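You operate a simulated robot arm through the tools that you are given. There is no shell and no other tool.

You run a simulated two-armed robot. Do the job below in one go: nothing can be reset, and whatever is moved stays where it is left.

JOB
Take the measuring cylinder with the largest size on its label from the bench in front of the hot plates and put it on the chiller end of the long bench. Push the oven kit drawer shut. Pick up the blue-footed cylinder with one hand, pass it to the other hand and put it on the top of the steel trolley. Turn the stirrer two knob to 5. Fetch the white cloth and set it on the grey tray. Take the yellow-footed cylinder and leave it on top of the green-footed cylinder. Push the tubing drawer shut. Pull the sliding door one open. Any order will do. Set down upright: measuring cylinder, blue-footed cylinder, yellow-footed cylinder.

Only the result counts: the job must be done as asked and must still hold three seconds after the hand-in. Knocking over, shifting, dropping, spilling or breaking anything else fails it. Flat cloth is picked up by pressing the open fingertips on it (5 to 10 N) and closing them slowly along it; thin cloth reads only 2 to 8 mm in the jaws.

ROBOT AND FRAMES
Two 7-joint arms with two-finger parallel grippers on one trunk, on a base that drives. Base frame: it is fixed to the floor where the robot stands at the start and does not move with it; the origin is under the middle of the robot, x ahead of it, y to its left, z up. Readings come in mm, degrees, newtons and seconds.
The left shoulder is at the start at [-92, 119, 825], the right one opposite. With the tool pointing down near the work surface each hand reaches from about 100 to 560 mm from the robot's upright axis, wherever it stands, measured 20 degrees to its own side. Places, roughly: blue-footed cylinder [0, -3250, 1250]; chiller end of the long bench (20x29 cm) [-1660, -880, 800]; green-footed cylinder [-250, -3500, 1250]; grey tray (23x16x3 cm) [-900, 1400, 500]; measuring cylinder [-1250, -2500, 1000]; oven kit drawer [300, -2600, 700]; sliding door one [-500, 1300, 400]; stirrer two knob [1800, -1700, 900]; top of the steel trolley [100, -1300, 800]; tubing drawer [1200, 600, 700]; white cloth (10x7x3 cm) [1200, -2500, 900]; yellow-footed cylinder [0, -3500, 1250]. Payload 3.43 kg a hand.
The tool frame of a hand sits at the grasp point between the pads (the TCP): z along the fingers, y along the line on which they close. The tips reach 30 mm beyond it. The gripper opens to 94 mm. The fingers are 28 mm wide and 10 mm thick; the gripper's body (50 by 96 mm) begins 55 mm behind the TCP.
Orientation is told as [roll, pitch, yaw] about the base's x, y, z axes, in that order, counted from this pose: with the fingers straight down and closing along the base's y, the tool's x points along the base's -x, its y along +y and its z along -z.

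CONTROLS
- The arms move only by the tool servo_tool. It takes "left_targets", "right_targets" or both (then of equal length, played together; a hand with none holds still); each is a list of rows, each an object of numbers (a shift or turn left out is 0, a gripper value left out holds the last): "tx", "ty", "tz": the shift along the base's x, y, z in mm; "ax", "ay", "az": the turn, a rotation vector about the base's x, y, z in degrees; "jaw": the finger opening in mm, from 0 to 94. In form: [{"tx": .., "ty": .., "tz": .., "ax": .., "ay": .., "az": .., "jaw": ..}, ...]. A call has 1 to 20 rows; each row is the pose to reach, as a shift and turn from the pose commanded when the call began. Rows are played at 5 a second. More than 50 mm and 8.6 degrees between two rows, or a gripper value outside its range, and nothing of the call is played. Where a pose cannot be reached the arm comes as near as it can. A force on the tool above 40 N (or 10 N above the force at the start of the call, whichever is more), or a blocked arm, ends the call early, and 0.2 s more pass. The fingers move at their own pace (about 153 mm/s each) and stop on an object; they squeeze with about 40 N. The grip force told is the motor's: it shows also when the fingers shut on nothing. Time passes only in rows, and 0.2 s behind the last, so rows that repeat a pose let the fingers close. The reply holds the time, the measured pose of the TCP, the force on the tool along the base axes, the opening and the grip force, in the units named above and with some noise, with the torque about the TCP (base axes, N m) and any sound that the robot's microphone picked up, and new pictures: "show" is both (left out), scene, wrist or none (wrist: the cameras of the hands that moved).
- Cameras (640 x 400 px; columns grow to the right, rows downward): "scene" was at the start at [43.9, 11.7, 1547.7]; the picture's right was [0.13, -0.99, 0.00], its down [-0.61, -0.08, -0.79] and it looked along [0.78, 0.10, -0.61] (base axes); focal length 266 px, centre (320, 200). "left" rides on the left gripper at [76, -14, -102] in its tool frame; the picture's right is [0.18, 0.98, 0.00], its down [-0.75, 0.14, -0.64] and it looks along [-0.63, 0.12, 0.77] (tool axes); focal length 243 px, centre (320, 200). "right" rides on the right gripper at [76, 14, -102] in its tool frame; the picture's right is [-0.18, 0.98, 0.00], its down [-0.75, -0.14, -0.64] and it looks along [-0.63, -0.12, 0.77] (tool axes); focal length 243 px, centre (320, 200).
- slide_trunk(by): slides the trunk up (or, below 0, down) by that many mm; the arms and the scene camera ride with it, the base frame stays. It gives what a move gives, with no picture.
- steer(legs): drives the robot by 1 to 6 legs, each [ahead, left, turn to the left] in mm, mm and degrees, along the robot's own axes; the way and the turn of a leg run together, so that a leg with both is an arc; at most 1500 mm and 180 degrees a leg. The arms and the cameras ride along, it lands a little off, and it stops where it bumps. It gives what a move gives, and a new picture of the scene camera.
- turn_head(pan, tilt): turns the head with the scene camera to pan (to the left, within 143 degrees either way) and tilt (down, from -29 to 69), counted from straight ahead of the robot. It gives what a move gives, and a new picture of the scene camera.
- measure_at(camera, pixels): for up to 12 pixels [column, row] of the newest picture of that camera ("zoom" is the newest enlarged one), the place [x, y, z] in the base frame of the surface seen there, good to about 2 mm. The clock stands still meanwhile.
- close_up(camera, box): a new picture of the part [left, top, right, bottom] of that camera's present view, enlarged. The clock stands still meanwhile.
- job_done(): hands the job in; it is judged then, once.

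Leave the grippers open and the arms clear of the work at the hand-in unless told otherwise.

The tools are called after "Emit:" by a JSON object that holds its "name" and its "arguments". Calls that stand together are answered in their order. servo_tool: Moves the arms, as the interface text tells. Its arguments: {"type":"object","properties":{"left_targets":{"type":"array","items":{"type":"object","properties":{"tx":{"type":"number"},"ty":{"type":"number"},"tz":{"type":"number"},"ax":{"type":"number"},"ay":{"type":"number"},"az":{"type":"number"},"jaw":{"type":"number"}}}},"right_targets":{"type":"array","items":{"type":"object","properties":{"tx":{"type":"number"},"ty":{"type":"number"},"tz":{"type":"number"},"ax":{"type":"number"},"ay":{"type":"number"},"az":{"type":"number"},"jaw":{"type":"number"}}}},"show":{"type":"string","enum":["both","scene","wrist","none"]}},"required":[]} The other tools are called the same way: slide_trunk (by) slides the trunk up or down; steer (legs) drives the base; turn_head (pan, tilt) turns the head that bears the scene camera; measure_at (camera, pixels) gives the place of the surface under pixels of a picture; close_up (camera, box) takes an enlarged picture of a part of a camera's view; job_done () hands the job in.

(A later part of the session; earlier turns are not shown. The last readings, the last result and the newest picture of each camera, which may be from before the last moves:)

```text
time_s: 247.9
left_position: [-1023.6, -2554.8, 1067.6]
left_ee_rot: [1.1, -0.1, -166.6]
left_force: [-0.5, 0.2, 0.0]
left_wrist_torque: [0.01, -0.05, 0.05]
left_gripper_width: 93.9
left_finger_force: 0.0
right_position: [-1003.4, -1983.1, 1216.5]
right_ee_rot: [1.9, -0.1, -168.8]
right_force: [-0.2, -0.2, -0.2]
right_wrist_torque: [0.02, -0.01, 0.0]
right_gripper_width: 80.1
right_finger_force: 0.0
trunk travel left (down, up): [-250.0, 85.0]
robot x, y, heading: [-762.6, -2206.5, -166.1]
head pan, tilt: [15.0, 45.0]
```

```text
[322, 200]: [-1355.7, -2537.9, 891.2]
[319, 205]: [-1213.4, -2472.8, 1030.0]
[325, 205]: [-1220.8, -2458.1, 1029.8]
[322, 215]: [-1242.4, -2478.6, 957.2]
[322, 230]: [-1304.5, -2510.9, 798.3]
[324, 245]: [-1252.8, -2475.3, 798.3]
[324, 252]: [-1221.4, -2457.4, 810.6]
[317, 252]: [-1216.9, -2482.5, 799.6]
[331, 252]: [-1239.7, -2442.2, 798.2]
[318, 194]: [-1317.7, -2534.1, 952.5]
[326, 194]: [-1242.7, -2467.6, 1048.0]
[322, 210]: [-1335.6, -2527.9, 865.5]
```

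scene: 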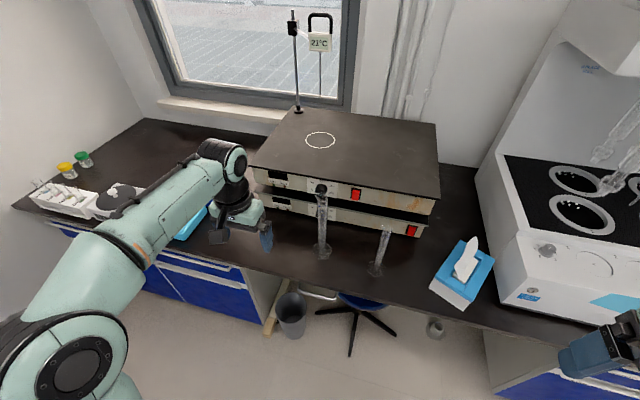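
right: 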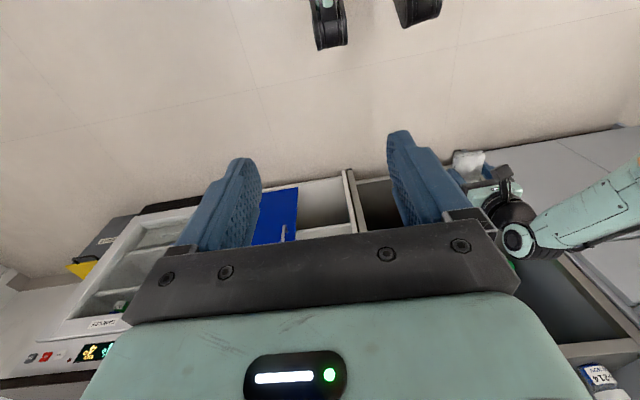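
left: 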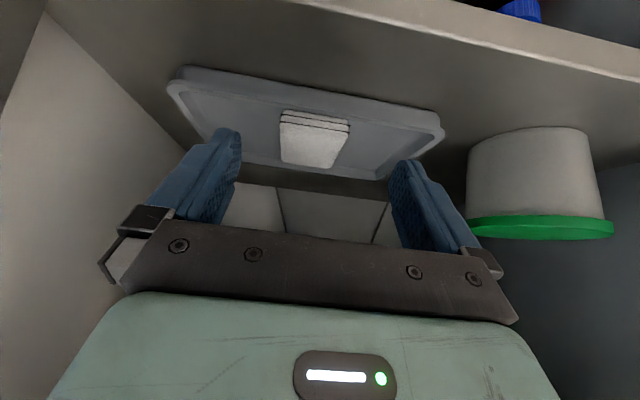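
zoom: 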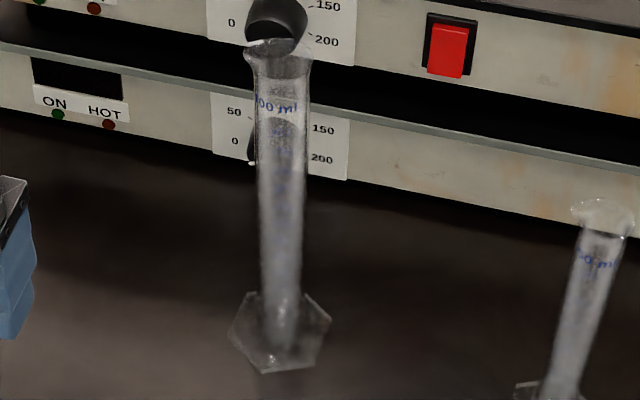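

The 100 ml cylinder's axis is about [-1222,-2467], top z≈1049. I'll raise the left hand and bring it near, short of the cylinder, to view it with the wrist camera.

Emit:
{"name": "servo_tool", "arguments": {"left_targets": [{"tz": 35, "jaw": 70}, {"tz": 70}, {"tx": -35, "ty": 20, "tz": 75}, {"tx": -70, "ty": 40, "tz": 75}, {"tx": -105, "ty": 60, "tz": 75}, {"tx": -140, "ty": 75, "tz": 75}, {"tx": -165, "ty": 88, "tz": 75}, {"tx": -198, "ty": 88, "tz": 75}, {"tx": -198, "ty": 88, "tz": 75}]}}

```text
time_s: 249.9
left_position: [-1152.4, -2460.9, 1118.5]
left_ee_rot: [1.2, -0.1, -166.6]
left_force: [-1.1, -0.6, -0.3]
left_wrist_torque: [0.02, 0.0, -0.02]
left_gripper_width: 70.1
left_finger_force: 0.0
left hand out of reach, approached as far as the arm can: row 6, 7, 8, 9
right_position: [-1003.5, -1985.2, 1215.6]
right_ee_rot: [1.8, -0.1, -168.7]
right_force: [0.2, 0.5, 0.6]
right_wrist_torque: [-0.01, 0.02, -0.03]
right_gripper_width: 79.9
right_finger_force: 0.1
trunk travel left (down, up): [-250.0, 85.0]
robot x, y, heading: [-761.5, -2206.1, -166.1]
head pan, tilt: [15.0, 45.0]
```

scene: 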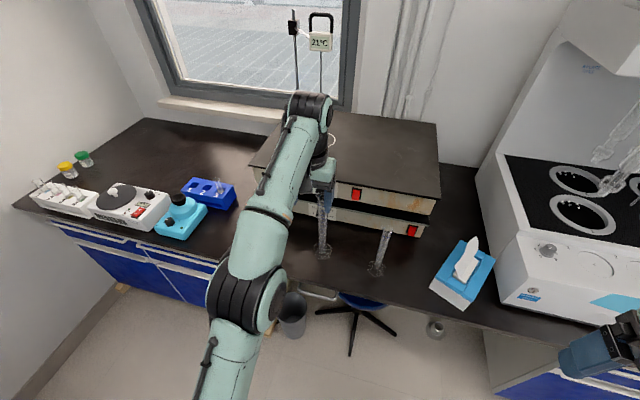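
left: 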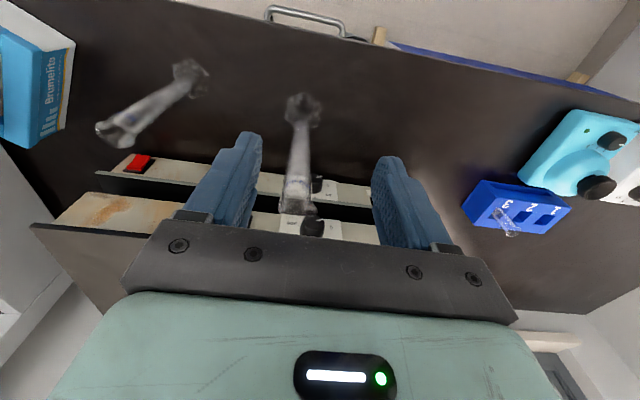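

The arm is at its reach limit at this height, but the cylinder is laterally centred. I'll raise the trunk 80 mm to extend reach, then move the hand down and forward.

Emit:
{"name": "slide_trunk", "arguments": {"by": 80}}

Emit:
{"name": "servo_tool", "arguments": {"left_targets": [{"tx": -10, "ty": -1, "tz": -40}, {"tx": -25, "ty": -2, "tz": -85}, {"tx": -40, "ty": -3, "tz": -85}, {"tx": -55, "ty": -5, "tz": -85}, {"tx": -68, "ty": -6, "tz": -85}, {"tx": -68, "ty": -6, "tz": -85}]}}

```text
time_s: 251.1
left_position: [-1150.6, -2462.8, 1198.8]
left_ee_rot: [1.2, 0.1, -166.6]
left_force: [-0.5, 0.0, -0.5]
left_wrist_torque: [-0.03, 0.02, 0.02]
left_gripper_width: 69.7
left_finger_force: 0.0
right_position: [-1001.4, -1983.7, 1295.6]
right_ee_rot: [1.9, -0.1, -168.7]
right_force: [1.4, 0.5, 0.0]
right_wrist_torque: [-0.02, 0.01, 0.01]
right_gripper_width: 80.1
right_finger_force: 0.1
trunk travel left (down, up): [-330.0, 5.0]
robot x, y, heading: [-760.4, -2205.5, -166.4]
head pan, tilt: [15.0, 45.0]
```

```text
time_s: 252.5
left_position: [-1218.0, -2471.5, 1113.2]
left_ee_rot: [1.3, -0.1, -166.7]
left_force: [0.5, -0.1, 0.8]
left_wrist_torque: [0.01, -0.03, 0.0]
left_gripper_width: 70.1
left_finger_force: 0.0
right_position: [-1003.8, -1984.3, 1295.9]
right_ee_rot: [2.0, -0.1, -168.7]
right_force: [0.3, 0.1, 1.0]
right_wrist_torque: [0.0, -0.03, -0.01]
right_gripper_width: 80.0
right_finger_force: 0.0
trunk travel left (down, up): [-330.0, 5.0]
robot x, y, heading: [-758.4, -2208.6, -166.1]
head pan, tilt: [15.0, 45.0]
```

scene: 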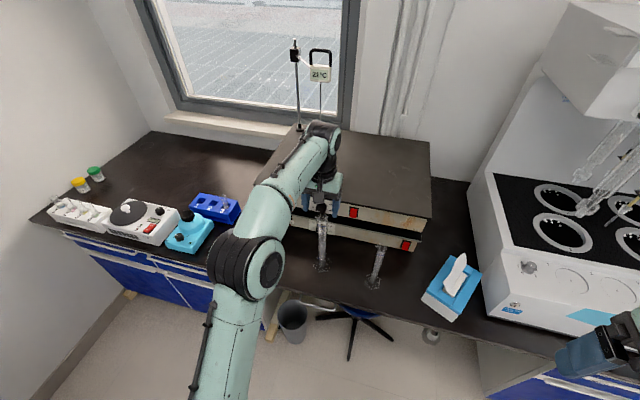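
left: 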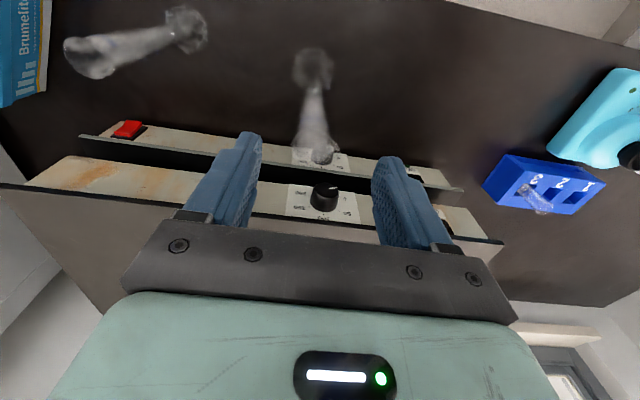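

The tool axis should project to about (320,135) for the rim and (320,64) for the base. I'll zoom in to compare.

Emit:
{"name": "close_up", "arguments": {"camera": "left", "box": [260, 30, 380, 180]}}

```text
2.67 times, centred on (320, 105) of left
```

zoom: 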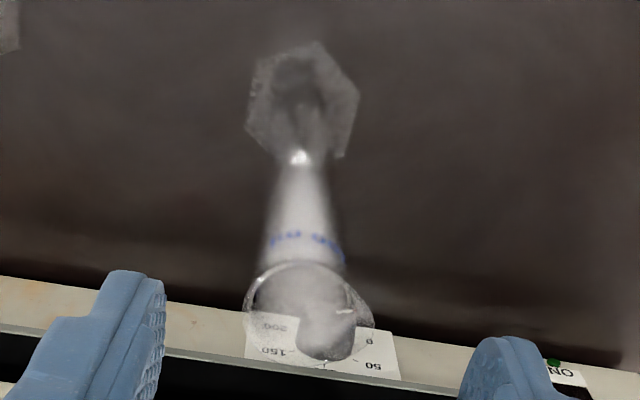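

The cylinder axis is about 6 mm ahead and 5 mm to the right of the tool axis. I'll correct that, remove the 1.2° roll, descend to z 1006 and close.

Emit:
{"name": "servo_tool", "arguments": {"left_targets": [{"tx": -7, "ty": 3.5, "ax": -1.2, "tz": -5}, {"tx": -7, "ty": 3.5, "ax": -1.2, "tz": -40}, {"tx": -7, "ty": 3.5, "ax": -1.2, "tz": -75}, {"tx": -7, "ty": 3.5, "ax": -1.2, "tz": -107}, {"tx": -7, "ty": 3.5, "ax": -1.2, "tz": -107}]}}

```text
time_s: 253.7
left_position: [-1227.0, -2466.5, 1006.6]
left_ee_rot: [2.4, -0.3, -166.7]
left_force: [0.3, -0.4, 0.3]
left_wrist_torque: [-0.01, 0.02, 0.02]
left_gripper_width: 70.1
left_finger_force: 0.2
right_position: [-1004.3, -1983.4, 1296.2]
right_ee_rot: [1.8, 0.0, -168.8]
right_force: [-0.1, 0.8, 0.5]
right_wrist_torque: [-0.04, 0.01, -0.03]
right_gripper_width: 80.0
right_finger_force: 0.1
trunk travel left (down, up): [-330.0, 5.0]
robot x, y, heading: [-761.6, -2205.9, -166.1]
head pan, tilt: [15.0, 45.0]
```

scene: 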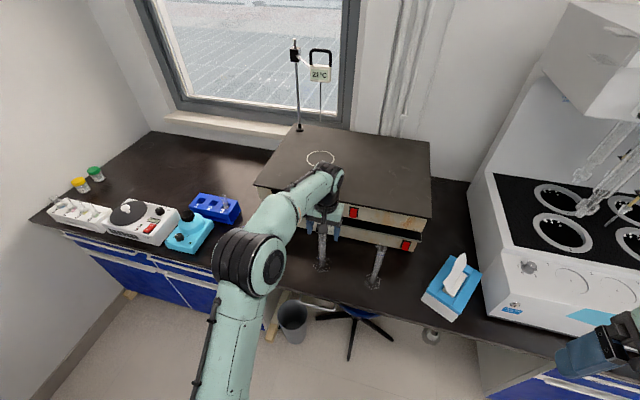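
left: 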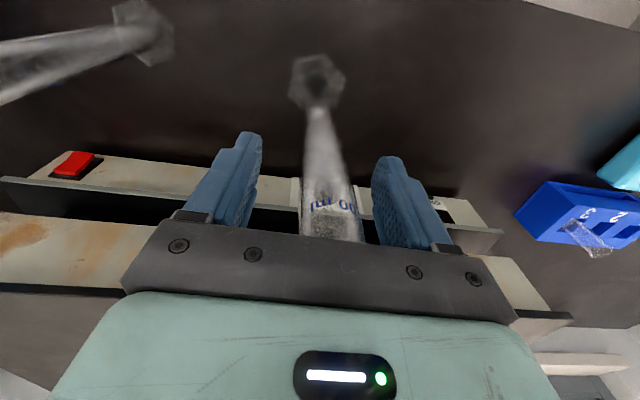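

The tube is between the fingers. I'll undo the small roll (sign corrected) and close gently.

Emit:
{"name": "servo_tool", "arguments": {"left_targets": [{"ax": 2.3, "ay": 0.55, "jaw": 55}, {"ax": 2.3, "ay": 0.55, "jaw": 45}, {"ax": 2.3, "ay": 0.55, "jaw": 36}, {"ax": 2.3, "ay": 0.55, "jaw": 30}, {"ax": 2.3, "ay": 0.55, "jaw": 24}, {"ax": 2.3, "ay": 0.55, "jaw": 18}, {"ax": 2.3, "ay": 0.55, "jaw": 15}, {"ax": 2.3, "ay": 0.55, "jaw": 15}]}}

```text
time_s: 255.5
left_position: [-1225.8, -2466.5, 1006.7]
left_ee_rot: [0.0, -0.2, -166.6]
left_force: [-0.5, 0.6, 0.6]
left_wrist_torque: [0.05, -0.02, 0.01]
left_gripper_width: 31.7
left_finger_force: 40.2
right_position: [-1004.5, -1984.4, 1295.5]
right_ee_rot: [1.9, 0.0, -168.7]
right_force: [-0.2, -1.0, 0.0]
right_wrist_torque: [0.01, 0.02, 0.03]
right_gripper_width: 79.9
right_finger_force: 0.0
trunk travel left (down, up): [-330.0, 5.0]
robot x, y, heading: [-758.8, -2206.7, -165.8]
head pan, tilt: [15.0, 45.0]
```

scene: 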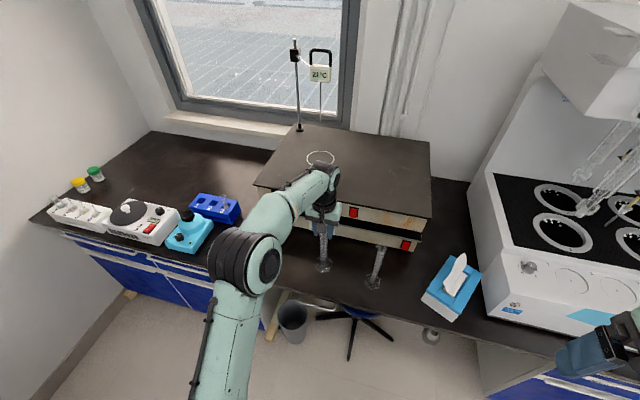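
left: 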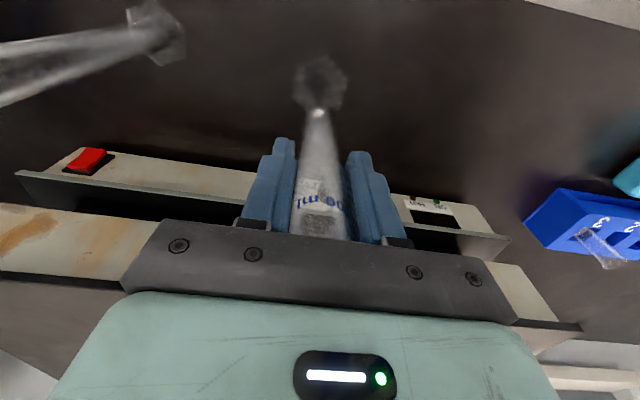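

The tube is gripped at 31.7 mm. I'll lift 60 mm and draw it straight back from the hot plates.

Emit:
{"name": "servo_tool", "arguments": {"left_targets": [{"tz": 10}, {"tz": 25}, {"tz": 45}, {"tz": 60}, {"tz": 65, "tx": 20, "ty": 5}, {"tz": 65, "tx": 55, "ty": 13}, {"tz": 65, "tx": 90, "ty": 22}, {"tz": 65, "tx": 125, "ty": 30}, {"tz": 65, "tx": 160, "ty": 39}, {"tz": 65, "tx": 180, "ty": 43}]}}

```text
time_s: 257.7
left_position: [-1042.1, -2422.9, 1069.7]
left_ee_rot: [0.0, -0.4, -166.6]
left_force: [0.5, -1.0, -1.8]
left_wrist_torque: [0.01, -0.03, 0.02]
left_gripper_width: 31.7
left_finger_force: 40.3
right_position: [-1004.0, -1983.9, 1296.3]
right_ee_rot: [1.9, 0.0, -168.7]
right_force: [-0.2, -0.2, 0.4]
right_wrist_torque: [0.0, -0.02, 0.0]
right_gripper_width: 79.9
right_finger_force: 0.0
trunk travel left (down, up): [-330.0, 5.0]
robot x, y, heading: [-762.2, -2207.3, -166.1]
head pan, tilt: [15.0, 45.0]
```

scene: 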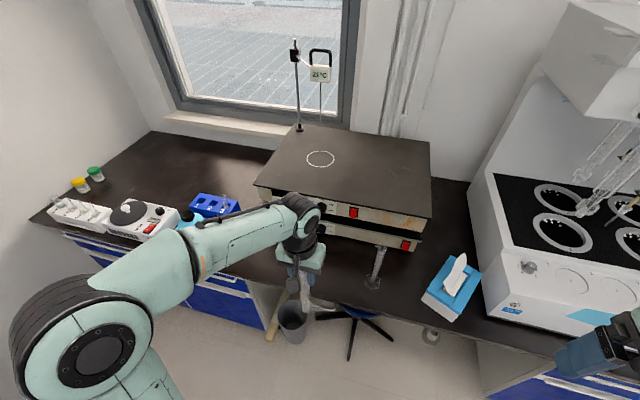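
left: 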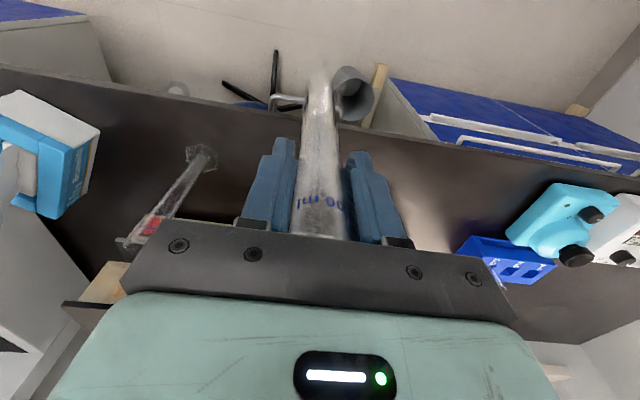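

The cylinder is held upright. I'll back off, strafe right along the bench to the chiller end and look.

Emit:
{"name": "steer", "arguments": {"legs": [[-200, 0, 0], [0, -1400, 0]]}}

Emit:
{"name": "turn_head", "arguments": {"pan": 5, "tilt": 38}}

```text
time_s: 271.5
left_position: [-1187.6, -990.1, 1069.5]
left_ee_rot: [-0.1, -0.3, -167.2]
left_force: [-0.1, 0.1, -1.1]
left_wrist_torque: [-0.02, -0.03, -0.02]
left_gripper_width: 31.2
left_finger_force: 39.9
right_position: [-1142.0, -551.9, 1295.0]
right_ee_rot: [1.9, -0.1, -169.2]
right_force: [0.1, -0.2, 0.5]
right_wrist_torque: [0.01, 0.01, -0.02]
right_gripper_width: 79.8
right_finger_force: 0.0
trunk travel left (down, up): [-330.0, 5.0]
robot x, y, heading: [-898.9, -776.4, -166.6]
head pan, tilt: [15.0, 45.0]
```

scene: 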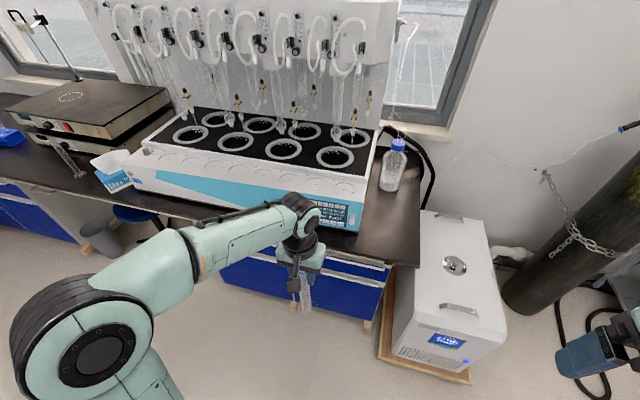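

```text
time_s: 272.2
left_position: [-1186.8, -988.7, 1068.5]
left_ee_rot: [0.0, -0.3, -167.2]
left_force: [-0.5, 0.2, -1.3]
left_wrist_torque: [0.01, 0.01, 0.03]
left_gripper_width: 30.7
left_finger_force: 40.0
right_position: [-1142.5, -551.8, 1294.8]
right_ee_rot: [1.9, 0.0, -169.3]
right_force: [-0.4, -0.3, -1.0]
right_wrist_torque: [0.04, -0.04, 0.0]
right_gripper_width: 80.2
right_finger_force: 0.0
trunk travel left (down, up): [-330.0, 5.0]
robot x, y, heading: [-906.2, -775.2, -166.5]
head pan, tilt: [5.0, 38.0]
```

scene: 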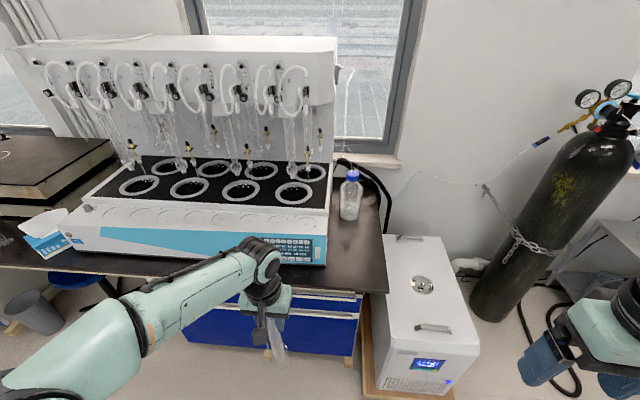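

The free patch is right of the heater block, around (355,250), in front of the blue-capped bottle. I'll measure it.

Emit:
{"name": "measure_at", "arguments": {"camera": "scene", "pixels": [[355, 250], [333, 275], [383, 285], [332, 245], [380, 230], [365, 215], [350, 215], [329, 258], [352, 240], [360, 268], [343, 218], [385, 340]]}}

Emit:
{"name": "close_up", "arguments": {"camera": "scene", "box": [300, 160, 440, 310]}}

```text
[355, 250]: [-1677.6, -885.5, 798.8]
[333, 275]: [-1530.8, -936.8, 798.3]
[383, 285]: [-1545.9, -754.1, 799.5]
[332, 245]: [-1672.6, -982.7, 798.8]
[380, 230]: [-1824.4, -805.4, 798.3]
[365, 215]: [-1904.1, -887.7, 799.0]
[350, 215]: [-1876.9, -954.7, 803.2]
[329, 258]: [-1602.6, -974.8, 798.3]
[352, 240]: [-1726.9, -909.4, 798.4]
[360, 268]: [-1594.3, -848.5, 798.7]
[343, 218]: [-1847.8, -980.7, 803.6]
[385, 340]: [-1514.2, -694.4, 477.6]
```

```text
2.67 times, centred on (370, 235) of scene
```

zoom: 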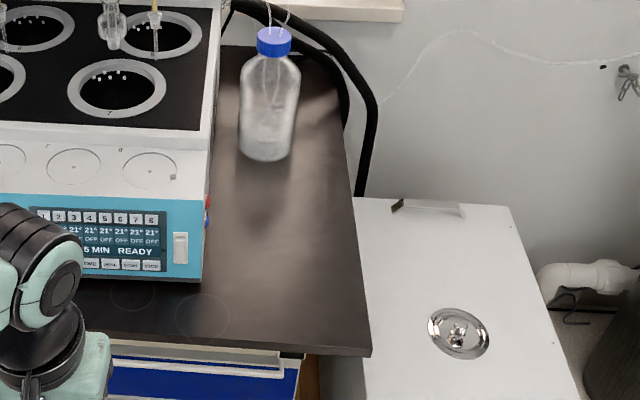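

I'll place it at about [-1655,-880], midway between the heater block and the bench end. I'll drive 229 ahead and 115 right, then move the hand laterally and forward.

Emit:
{"name": "steer", "arguments": {"legs": [[229, -115, 0]]}}

Emit:
{"name": "turn_head", "arguments": {"pan": 5, "tilt": 50}}

```text
time_s: 274.1
left_position: [-1408.9, -942.0, 1069.1]
left_ee_rot: [0.0, -0.3, -167.0]
left_force: [-0.4, -0.1, -2.2]
left_wrist_torque: [0.03, -0.02, 0.0]
left_gripper_width: 31.2
left_finger_force: 40.1
right_position: [-1366.5, -505.0, 1295.9]
right_ee_rot: [1.8, 0.0, -169.1]
right_force: [0.1, -1.2, 0.3]
right_wrist_torque: [0.03, -0.03, -0.01]
right_gripper_width: 80.2
right_finger_force: 0.0
trunk travel left (down, up): [-330.0, 5.0]
robot x, y, heading: [-1123.2, -726.6, -166.3]
head pan, tilt: [5.0, 38.0]
```

scene: 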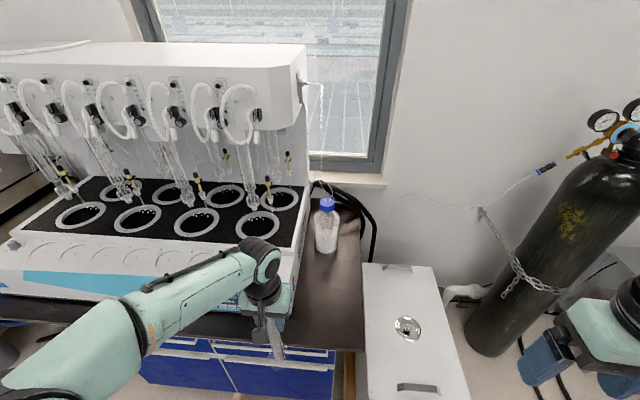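

```text
time_s: 274.8
left_position: [-1409.2, -942.1, 1068.6]
left_ee_rot: [0.1, -0.3, -167.1]
left_force: [-0.3, 0.4, -2.0]
left_wrist_torque: [0.0, 0.01, -0.02]
left_gripper_width: 30.8
left_finger_force: 40.0
right_position: [-1365.1, -503.7, 1295.7]
right_ee_rot: [1.8, 0.1, -169.1]
right_force: [0.3, 0.3, 0.6]
right_wrist_torque: [-0.04, 0.0, 0.0]
right_gripper_width: 79.9
right_finger_force: 0.1
trunk travel left (down, up): [-330.0, 5.0]
robot x, y, heading: [-1123.4, -726.3, -166.5]
head pan, tilt: [5.0, 50.0]
```

scene: 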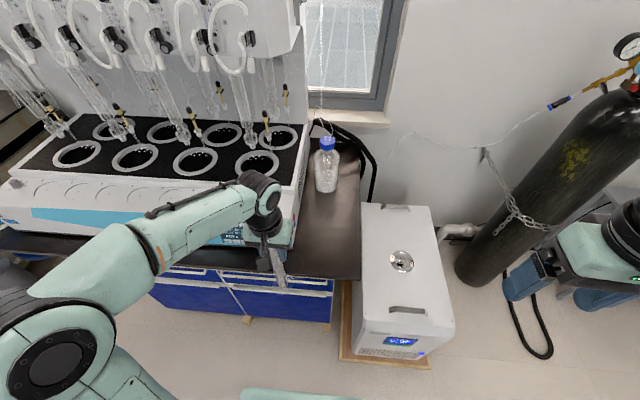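

I'll move right 121 mm first (clear of the heater's corner), then forward 208 mm at z≈1030.

Emit:
{"name": "servo_tool", "arguments": {"left_targets": [{"tx": -10, "ty": 40}, {"tx": -19, "ty": 80}, {"tx": -28, "ty": 118}, {"tx": -57, "ty": 111, "tz": -15}, {"tx": -92, "ty": 103, "tz": -32}, {"tx": -130, "ty": 94, "tz": -35}, {"tx": -168, "ty": 84, "tz": -35}, {"tx": -200, "ty": 76, "tz": -35}, {"tx": -230, "ty": 69, "tz": -35}, {"tx": -230, "ty": 69, "tz": -35}]}}

```text
time_s: 277.0
left_position: [-1637.8, -874.6, 1035.9]
left_ee_rot: [0.0, -0.3, -167.0]
left_force: [0.3, -0.1, -1.5]
left_wrist_torque: [-0.03, 0.02, 0.01]
left_gripper_width: 31.1
left_finger_force: 40.0
right_position: [-1365.5, -504.3, 1295.3]
right_ee_rot: [1.9, -0.2, -169.2]
right_force: [0.4, -0.1, -0.9]
right_wrist_torque: [-0.01, -0.01, -0.02]
right_gripper_width: 80.2
right_finger_force: 0.1
trunk travel left (down, up): [-330.0, 5.0]
robot x, y, heading: [-1121.0, -728.8, -166.7]
head pan, tilt: [5.0, 50.0]
```

scene: 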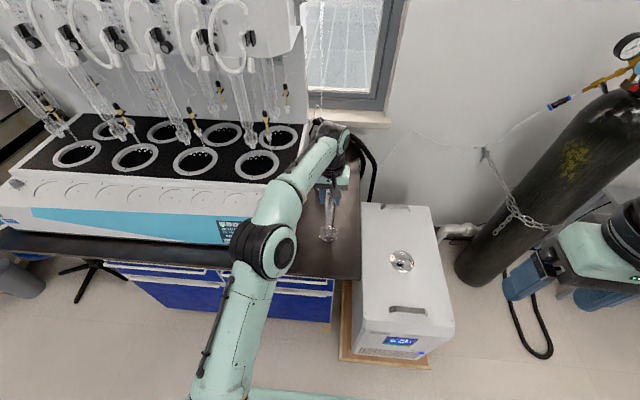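
left: 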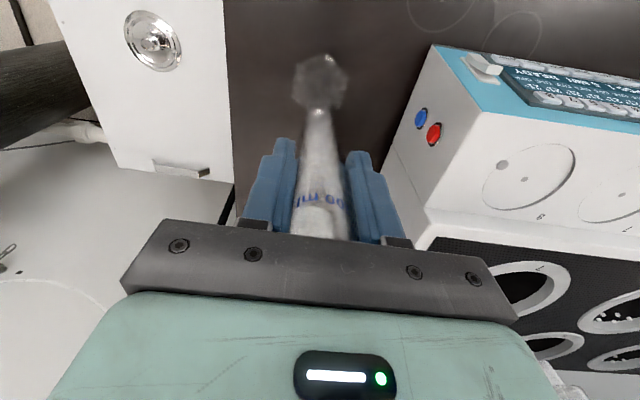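

The cylinder hangs over the free patch. I'll lower about 28 mm slowly until it touches down.

Emit:
{"name": "servo_tool", "arguments": {"left_targets": [{"tz": -10}, {"tz": -18}, {"tz": -23}, {"tz": -26}, {"tz": -28}, {"tz": -28}], "show": "wrist"}}

```text
time_s: 278.4
left_position: [-1638.7, -873.2, 1005.4]
left_ee_rot: [0.0, -0.2, -167.1]
left_force: [-0.5, -0.4, -1.7]
left_wrist_torque: [0.01, -0.04, 0.03]
left_gripper_width: 31.1
left_finger_force: 40.0
right_position: [-1365.0, -503.1, 1295.9]
right_ee_rot: [1.9, 0.0, -169.1]
right_force: [0.6, -0.4, 0.4]
right_wrist_torque: [-0.02, 0.02, -0.01]
right_gripper_width: 80.2
right_finger_force: 0.0
trunk travel left (down, up): [-330.0, 5.0]
robot x, y, heading: [-1121.9, -728.7, -166.4]
head pan, tilt: [5.0, 50.0]
```

left: 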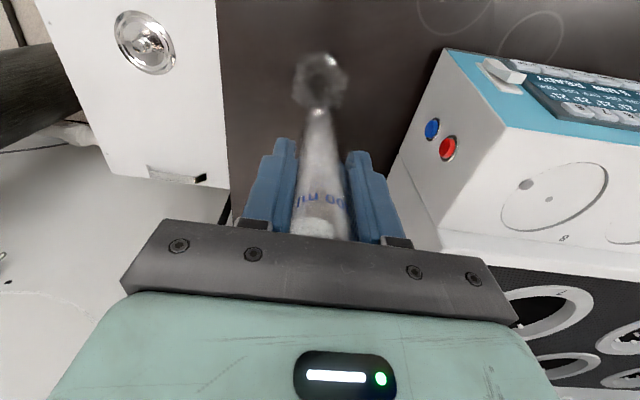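

Emit:
{"name": "servo_tool", "arguments": {"left_targets": [{"tz": -1}, {"tz": -2}, {"tz": -3}, {"tz": -3}], "show": "none"}}

```text
time_s: 279.4
left_position: [-1637.1, -872.4, 1006.3]
left_ee_rot: [-0.1, -0.7, -167.0]
left_force: [0.4, -1.9, 26.8]
left_wrist_torque: [-0.28, -0.72, -0.05]
left_gripper_width: 30.8
left_finger_force: 39.5
right_position: [-1364.0, -503.4, 1297.0]
right_ee_rot: [1.8, -0.2, -169.2]
right_force: [0.4, 0.9, 0.6]
right_wrist_torque: [0.03, -0.01, 0.0]
right_gripper_width: 80.1
right_finger_force: 0.1
trunk travel left (down, up): [-330.0, 5.0]
robot x, y, heading: [-1123.4, -730.0, -166.2]
head pan, tilt: [5.0, 50.0]
```

It's firmly down (27 N). I'll ease up 2 mm and open slowly.

Emit:
{"name": "servo_tool", "arguments": {"left_targets": [{"tz": 1}, {"tz": 2}, {"tz": 2, "jaw": 34}, {"tz": 2, "jaw": 40}, {"tz": 2, "jaw": 50}, {"tz": 2, "jaw": 70}, {"tz": 2, "jaw": 70}], "show": "wrist"}}

Emit:
{"name": "servo_tool", "arguments": {"left_targets": [{"tz": 25}, {"tz": 60}, {"tz": 85}, {"tz": 85, "tx": 20, "ty": 5}, {"tz": 80, "tx": 60, "ty": 14}, {"tz": 70, "tx": 105, "ty": 25}, {"tz": 60, "tx": 150, "ty": 36}, {"tz": 60, "tx": 195, "ty": 46}]}}

```text
time_s: 281.0
left_position: [-1638.9, -873.7, 1005.2]
left_ee_rot: [0.0, -0.3, -167.1]
left_force: [0.5, 0.8, -0.5]
left_wrist_torque: [0.04, -0.02, -0.03]
left_gripper_width: 69.8
left_finger_force: 0.1
right_position: [-1365.5, -503.5, 1296.2]
right_ee_rot: [1.9, 0.0, -169.1]
right_force: [0.0, -0.6, -0.8]
right_wrist_torque: [-0.02, 0.01, 0.02]
right_gripper_width: 80.3
right_finger_force: 0.1
trunk travel left (down, up): [-330.0, 5.0]
robot x, y, heading: [-1123.1, -727.6, -166.8]
head pan, tilt: [5.0, 50.0]
```

left: 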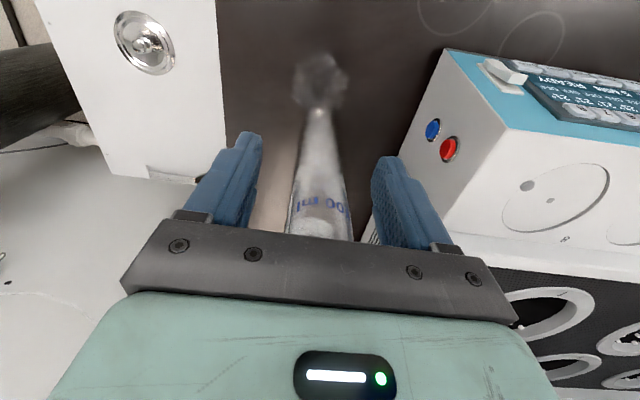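

```text
time_s: 282.8
left_position: [-1443.4, -829.1, 1062.8]
left_ee_rot: [-0.2, -0.5, -166.9]
left_force: [0.2, -0.5, 0.9]
left_wrist_torque: [-0.03, 0.0, -0.04]
left_gripper_width: 70.4
left_finger_force: 0.0
right_position: [-1364.6, -503.6, 1296.6]
right_ee_rot: [2.0, -0.1, -169.1]
right_force: [-0.6, 0.3, -0.7]
right_wrist_torque: [-0.02, 0.0, 0.0]
right_gripper_width: 80.1
right_finger_force: 0.0
trunk travel left (down, up): [-330.0, 5.0]
robot x, y, heading: [-1124.4, -729.9, -166.5]
head pan, tilt: [5.0, 50.0]
```

scene: 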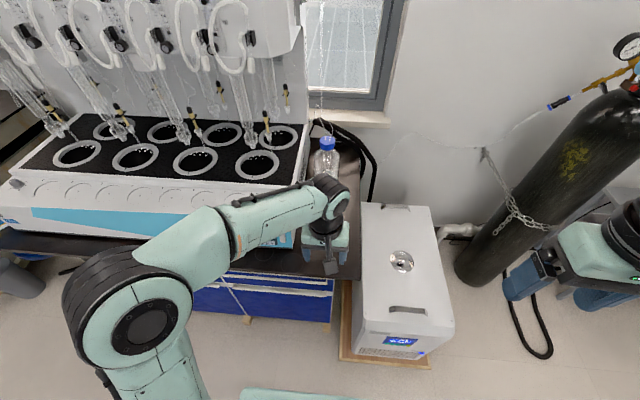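
left: 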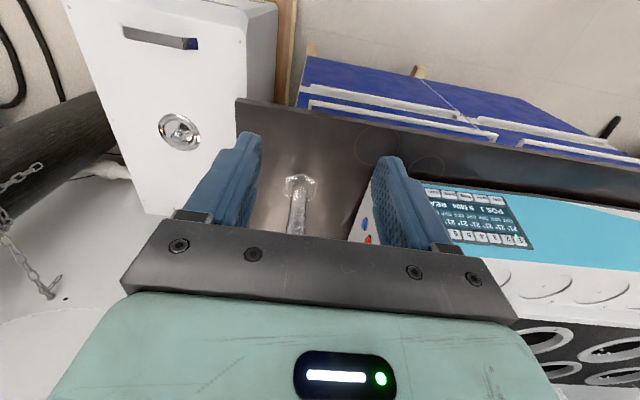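

I'll back the base away and verify the cylinder stands upright.

Emit:
{"name": "steer", "arguments": {"legs": [[-250, 0, 0]]}}

Emit:
{"name": "close_up", "arguments": {"camera": "scene", "box": [280, 60, 440, 190]}}

```text
time_s: 284.0
left_position: [-1442.5, -828.1, 1062.4]
left_ee_rot: [-0.1, -0.3, -167.0]
left_force: [0.1, -0.2, -0.1]
left_wrist_torque: [-0.01, -0.03, 0.02]
left_gripper_width: 70.1
left_finger_force: 0.1
right_position: [-1366.2, -504.0, 1295.5]
right_ee_rot: [1.9, -0.2, -169.1]
right_force: [-0.4, 0.0, -0.7]
right_wrist_torque: [-0.01, 0.0, 0.0]
right_gripper_width: 80.0
right_finger_force: 0.0
trunk travel left (down, up): [-330.0, 5.0]
robot x, y, heading: [-1126.5, -726.1, -166.6]
head pan, tilt: [5.0, 50.0]
stopped in leg 1: the robot was blocked; the commanded pose is now the measured one
```

scene: 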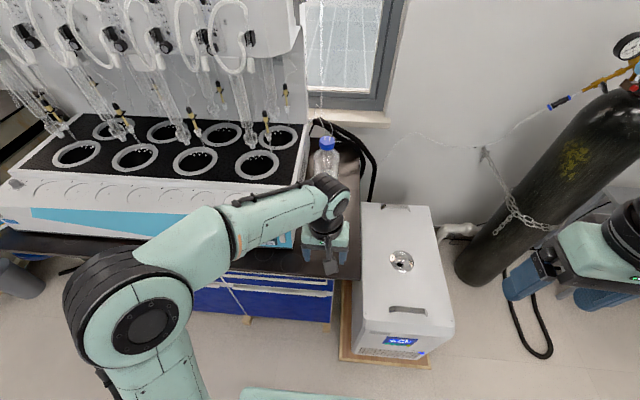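

```text
3.08 times, centred on (360, 125) of scene
```

zoom: 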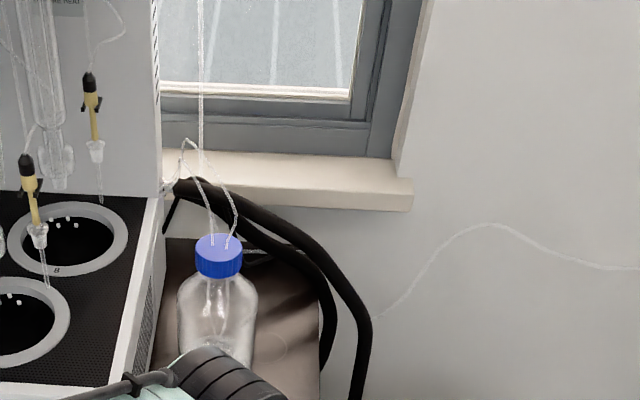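

The backup was blocked right away. I'll look behind the robot to see why.

Emit:
{"name": "turn_head", "arguments": {"pan": 143, "tilt": 50}}

Emit:
{"name": "turn_head", "arguments": {"pan": -143, "tilt": 50}}

```text
time_s: 286.2
left_position: [-1444.6, -827.7, 1062.5]
left_ee_rot: [0.0, -0.2, -167.0]
left_force: [0.0, 0.3, 0.5]
left_wrist_torque: [-0.03, 0.01, -0.02]
left_gripper_width: 69.9
left_finger_force: 0.0
right_position: [-1365.2, -504.4, 1295.9]
right_ee_rot: [1.9, -0.2, -169.1]
right_force: [-0.5, 0.6, -0.1]
right_wrist_torque: [-0.04, -0.01, -0.02]
right_gripper_width: 80.0
right_finger_force: 0.1
trunk travel left (down, up): [-330.0, 5.0]
robot x, y, heading: [-1125.3, -731.7, -166.5]
head pan, tilt: [143.0, 50.0]
```

scene: 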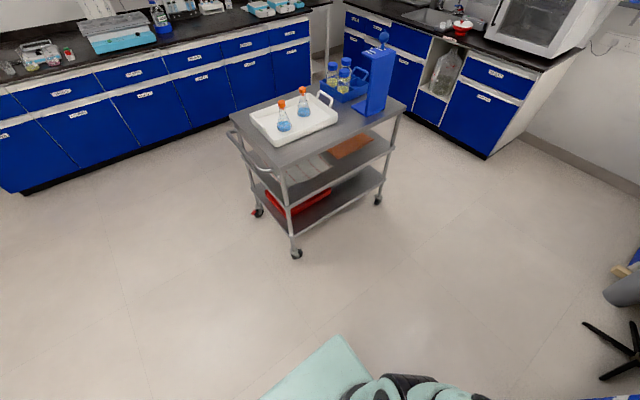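

```text
time_s: 290.1
left_position: [-1443.5, -828.3, 1063.6]
left_ee_rot: [0.0, -0.3, -167.1]
left_force: [-1.3, 0.1, 0.1]
left_wrist_torque: [0.04, 0.02, 0.02]
left_gripper_width: 70.2
left_finger_force: 0.0
right_position: [-1364.0, -504.5, 1294.6]
right_ee_rot: [1.9, -0.1, -169.2]
right_force: [-0.5, 0.2, 0.8]
right_wrist_torque: [0.02, -0.01, 0.02]
right_gripper_width: 79.8
right_finger_force: 0.1
trunk travel left (down, up): [-330.0, 5.0]
robot x, y, heading: [-1120.7, -730.7, -166.5]
head pan, tilt: [-143.0, 50.0]
```

scene: 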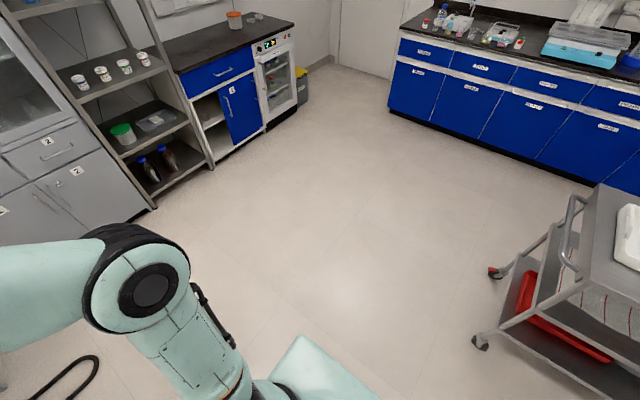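

Nothing is behind the robot. I'll try a short backup again.

Emit:
{"name": "steer", "arguments": {"legs": [[-60, 0, 0]]}}

```text
time_s: 291.1
left_position: [-1443.7, -827.5, 1062.4]
left_ee_rot: [0.0, -0.3, -167.2]
left_force: [0.0, -0.5, 0.2]
left_wrist_torque: [0.03, 0.0, -0.03]
left_gripper_width: 70.1
left_finger_force: 0.1
right_position: [-1366.1, -504.1, 1296.7]
right_ee_rot: [1.9, -0.2, -169.1]
right_force: [0.6, 0.3, 0.1]
right_wrist_torque: [-0.01, -0.01, 0.0]
right_gripper_width: 79.9
right_finger_force: 0.1
trunk travel left (down, up): [-330.0, 5.0]
robot x, y, heading: [-1123.1, -729.4, -166.7]
head pan, tilt: [-143.0, 50.0]
```

scene: 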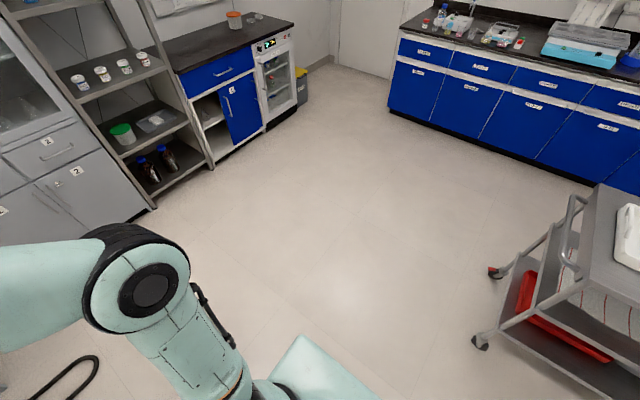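

The robot didn't move, so something is touching it. I'll look down in front at the base.

Emit:
{"name": "turn_head", "arguments": {"pan": -20, "tilt": 69}}

Emit:
{"name": "turn_head", "arguments": {"pan": 30, "tilt": 69}}

Emit:
{"name": "turn_head", "arguments": {"pan": -70, "tilt": 40}}

```text
time_s: 293.1
left_position: [-1444.2, -828.6, 1063.7]
left_ee_rot: [0.0, -0.3, -167.0]
left_force: [0.2, -0.2, 0.8]
left_wrist_torque: [0.01, 0.03, 0.01]
left_gripper_width: 70.0
left_finger_force: 0.0
right_position: [-1365.8, -503.4, 1296.0]
right_ee_rot: [1.9, -0.1, -169.1]
right_force: [-0.2, -0.7, 0.0]
right_wrist_torque: [0.01, -0.01, -0.01]
right_gripper_width: 80.0
right_finger_force: 0.1
trunk travel left (down, up): [-330.0, 5.0]
robot x, y, heading: [-1122.0, -728.1, -166.7]
head pan, tilt: [-20.0, 68.8]
```

scene: 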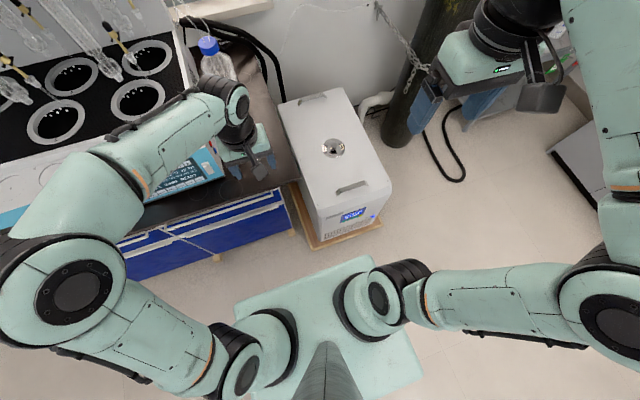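

```text
time_s: 294.3
left_position: [-1443.6, -827.5, 1062.7]
left_ee_rot: [-0.1, -0.3, -167.1]
left_force: [0.6, -0.7, -1.1]
left_wrist_torque: [-0.01, -0.02, -0.01]
left_gripper_width: 69.7
left_finger_force: 0.0
right_position: [-1365.7, -503.9, 1297.3]
right_ee_rot: [1.9, 0.0, -169.1]
right_force: [0.2, 0.9, -0.5]
right_wrist_torque: [0.02, -0.01, 0.0]
right_gripper_width: 79.9
right_finger_force: 0.2
trunk travel left (down, up): [-330.0, 5.0]
robot x, y, heading: [-1125.1, -726.5, -166.6]
head pan, tilt: [30.0, 68.8]
```

scene: 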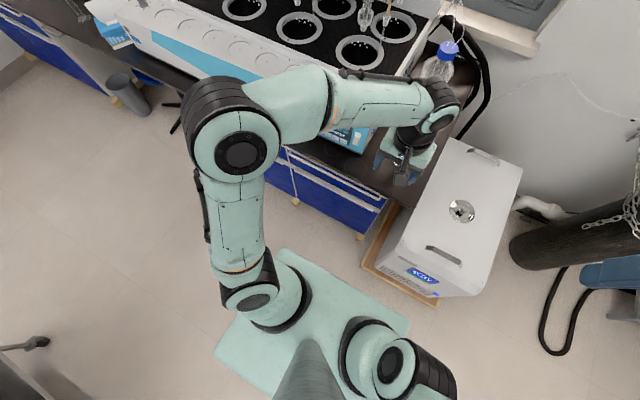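

```text
time_s: 296.1
left_position: [-1443.6, -828.6, 1062.1]
left_ee_rot: [-0.1, -0.3, -167.0]
left_force: [-0.9, 0.9, 0.3]
left_wrist_torque: [-0.02, -0.02, -0.02]
left_gripper_width: 70.0
left_finger_force: 0.0
right_position: [-1365.8, -503.9, 1294.9]
right_ee_rot: [1.9, 0.0, -169.1]
right_force: [0.4, -0.5, 0.0]
right_wrist_torque: [-0.03, -0.02, -0.03]
right_gripper_width: 79.7
right_finger_force: 0.1
trunk travel left (down, up): [-330.0, 5.0]
robot x, y, heading: [-1122.8, -723.9, -166.8]
head pan, tilt: [-70.0, 40.0]
```

scene: 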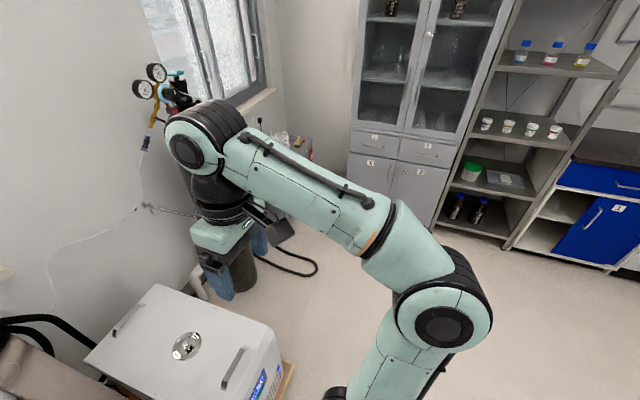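

The base's front corner looks close to the chiller's pallet, and it had also stopped 30 mm short on the way in. I'll try moving back and left, away from it.

Emit:
{"name": "steer", "arguments": {"legs": [[-80, 80, 0]]}}

```text
time_s: 297.3
left_position: [-1444.0, -827.1, 1062.6]
left_ee_rot: [-0.1, -0.4, -167.2]
left_force: [0.1, 0.5, -1.2]
left_wrist_torque: [0.06, -0.01, 0.01]
left_gripper_width: 69.8
left_finger_force: 0.2
right_position: [-1363.8, -502.9, 1295.6]
right_ee_rot: [1.9, -0.2, -169.4]
right_force: [-0.2, -0.1, -0.4]
right_wrist_torque: [0.02, 0.01, -0.01]
right_gripper_width: 80.4
right_finger_force: 0.0
trunk travel left (down, up): [-330.0, 5.0]
robot x, y, heading: [-1121.8, -731.0, -167.0]
head pan, tilt: [-70.0, 40.0]
stopped in leg 1: the robot was blocked; the commanded pose is now the measured one
```

scene: 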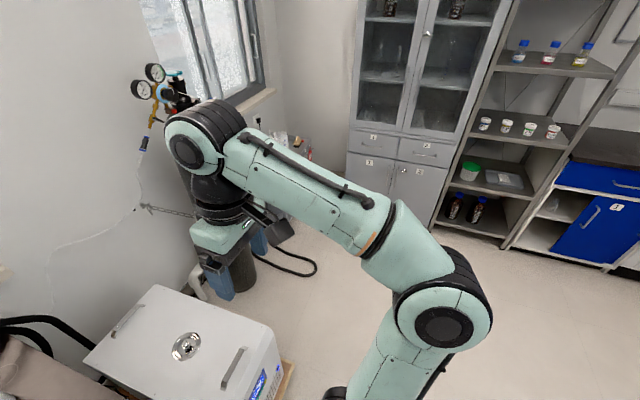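

Emit:
{"name": "steer", "arguments": {"legs": [[0, 60, 0]]}}

Emit:
{"name": "steer", "arguments": {"legs": [[0, 0, 5]]}}

```text
time_s: 298.5
left_position: [-1445.3, -828.3, 1062.2]
left_ee_rot: [0.0, -0.3, -167.6]
left_force: [1.0, -0.5, -0.3]
left_wrist_torque: [0.0, 0.02, -0.01]
left_gripper_width: 70.0
left_finger_force: 0.0
right_position: [-1363.3, -505.3, 1296.0]
right_ee_rot: [1.9, -0.1, -169.9]
right_force: [1.1, -0.1, -0.2]
right_wrist_torque: [0.01, 0.02, 0.0]
right_gripper_width: 80.3
right_finger_force: 0.0
trunk travel left (down, up): [-330.0, 5.0]
robot x, y, heading: [-1124.2, -733.5, -167.4]
head pan, tilt: [-70.0, 40.0]
```

scene: 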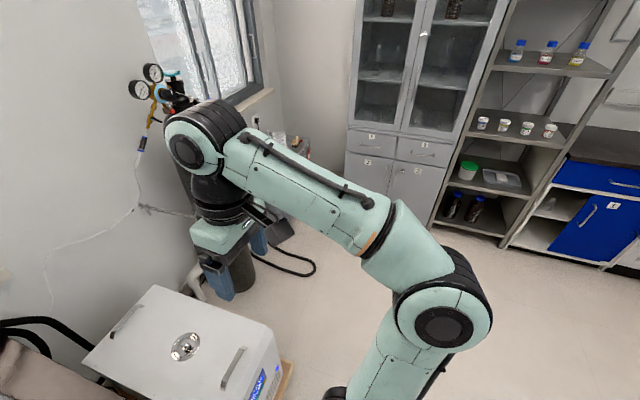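

```text
time_s: 299.4
left_position: [-1437.5, -829.6, 1061.9]
left_ee_rot: [0.1, -0.4, -163.3]
left_force: [-0.7, 1.4, -0.6]
left_wrist_torque: [-0.01, -0.04, 0.01]
left_gripper_width: 69.9
left_finger_force: 0.0
right_position: [-1379.5, -500.3, 1296.6]
right_ee_rot: [1.9, -0.1, -165.4]
right_force: [0.2, 0.2, 1.2]
right_wrist_torque: [-0.04, 0.01, 0.0]
right_gripper_width: 79.9
right_finger_force: 0.1
trunk travel left (down, up): [-330.0, 5.0]
robot x, y, heading: [-1125.0, -706.3, -162.9]
head pan, tilt: [-70.0, 40.0]
```

scene: 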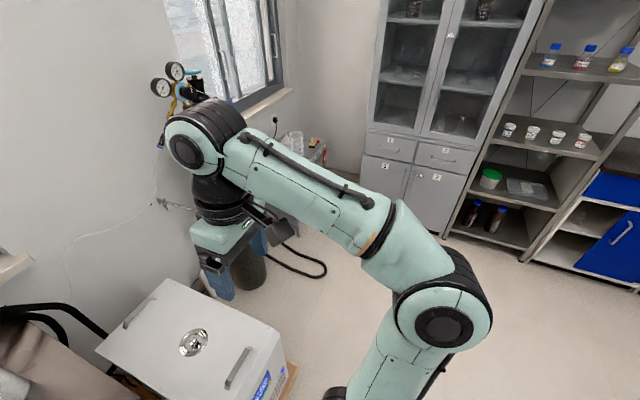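

When I turned, the base pivoted around about [-1430,-722], near the pallet's corner. I'll measure where the pallet and chiller really are.

Emit:
{"name": "turn_head", "arguments": {"pan": -20, "tilt": 69}}

Emit:
{"name": "close_up", "arguments": {"camera": "scene", "box": [220, 150, 420, 290]}}

Emit:
{"name": "measure_at", "arguments": {"camera": "zoom", "pixels": [[250, 200], [300, 300], [500, 260], [400, 300], [280, 260], [240, 150], [420, 330], [560, 330], [180, 370], [300, 330]]}}

```text
time_s: 300.6
left_position: [-1436.9, -830.4, 1064.1]
left_ee_rot: [0.1, -0.4, -163.5]
left_force: [0.3, -0.3, 0.1]
left_wrist_torque: [-0.05, 0.02, 0.0]
left_gripper_width: 70.2
left_finger_force: 0.0
right_position: [-1380.5, -502.1, 1296.3]
right_ee_rot: [1.9, -0.1, -165.4]
right_force: [0.8, -0.6, 0.3]
right_wrist_torque: [0.01, -0.02, 0.01]
right_gripper_width: 80.0
right_finger_force: 0.1
trunk travel left (down, up): [-330.0, 5.0]
robot x, y, heading: [-1123.1, -710.3, -163.0]
head pan, tilt: [-20.0, 68.8]
```

scene: 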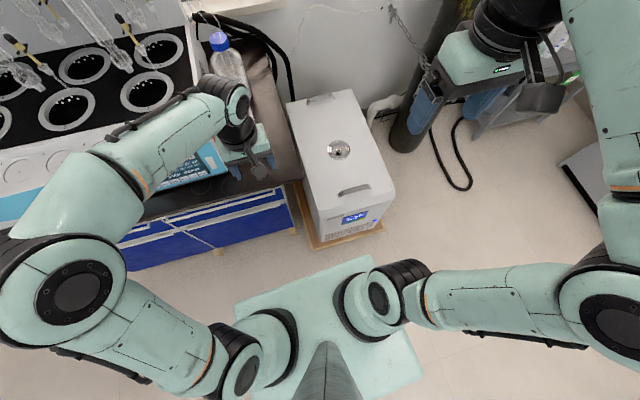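

```text
2.86 times, centred on (320, 220) of scene
```

zoom: 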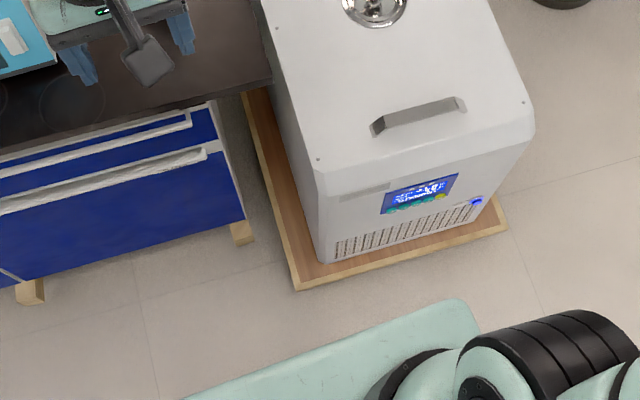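

```text
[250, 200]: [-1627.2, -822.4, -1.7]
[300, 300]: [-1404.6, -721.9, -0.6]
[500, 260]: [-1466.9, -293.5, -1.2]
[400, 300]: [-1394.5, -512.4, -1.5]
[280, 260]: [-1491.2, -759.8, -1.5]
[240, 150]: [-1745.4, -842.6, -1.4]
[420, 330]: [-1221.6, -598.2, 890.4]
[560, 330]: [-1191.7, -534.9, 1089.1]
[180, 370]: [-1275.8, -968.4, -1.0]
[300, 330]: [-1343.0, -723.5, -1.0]
```

The pallet's front corner is exactly where the base is pinned, at [-1420,-722]. I'll wiggle: turn right 10°, then back off.

Emit:
{"name": "steer", "arguments": {"legs": [[-150, 0, -12]]}}

```text
time_s: 301.7
left_position: [-1440.9, -829.9, 1062.0]
left_ee_rot: [0.0, -0.3, -165.4]
left_force: [0.0, 0.4, 0.4]
left_wrist_torque: [-0.03, -0.03, -0.02]
left_gripper_width: 70.1
left_finger_force: 0.1
right_position: [-1372.0, -503.7, 1296.3]
right_ee_rot: [1.8, -0.1, -167.4]
right_force: [0.0, 0.1, -0.2]
right_wrist_torque: [-0.02, 0.0, 0.04]
right_gripper_width: 80.0
right_finger_force: 0.1
trunk travel left (down, up): [-330.0, 5.0]
robot x, y, heading: [-1127.8, -724.0, -165.0]
head pan, tilt: [-20.0, 68.8]
stopped in leg 1: the robot was blocked; the commanded pose is now the measured one
```

scene: 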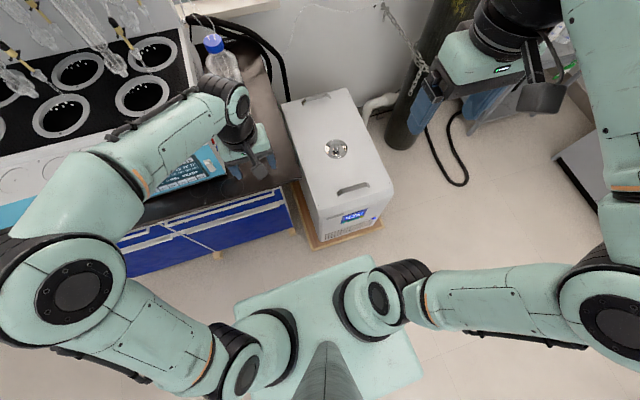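

It's still blocked. I'll look at the contact through the wrist cameras.

Emit:
{"name": "close_up", "arguments": {"camera": "right", "box": [0, 0, 640, 400]}}

Emit:
{"name": "close_up", "arguments": {"camera": "left", "box": [0, 0, 640, 400]}}

```text
1.00 times, centred on (320, 200) of right (not enlarged: the box is as wide or as high as the picture)
```

zoom: 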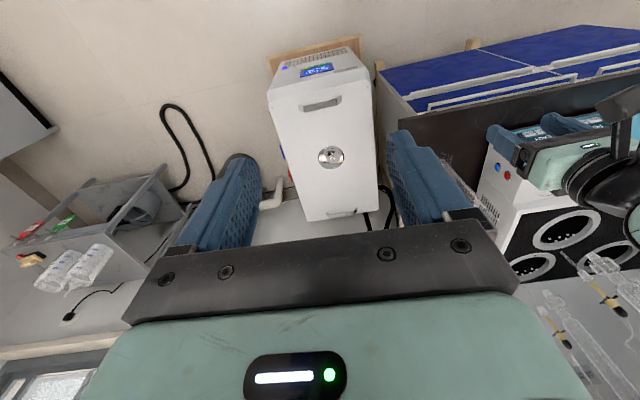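

```text
1.00 times, centred on (320, 200) of left (not enlarged: the box is as wide or as high as the picture)
```

zoom: 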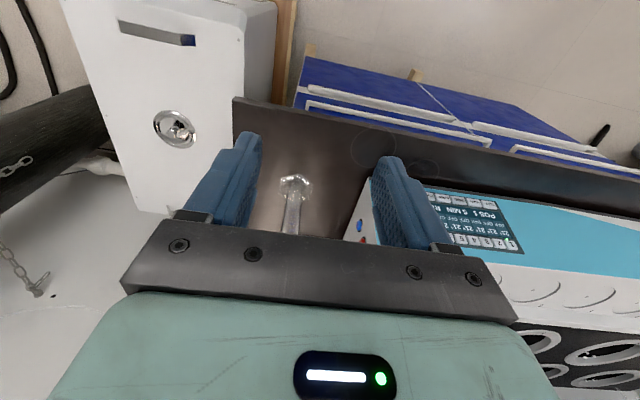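

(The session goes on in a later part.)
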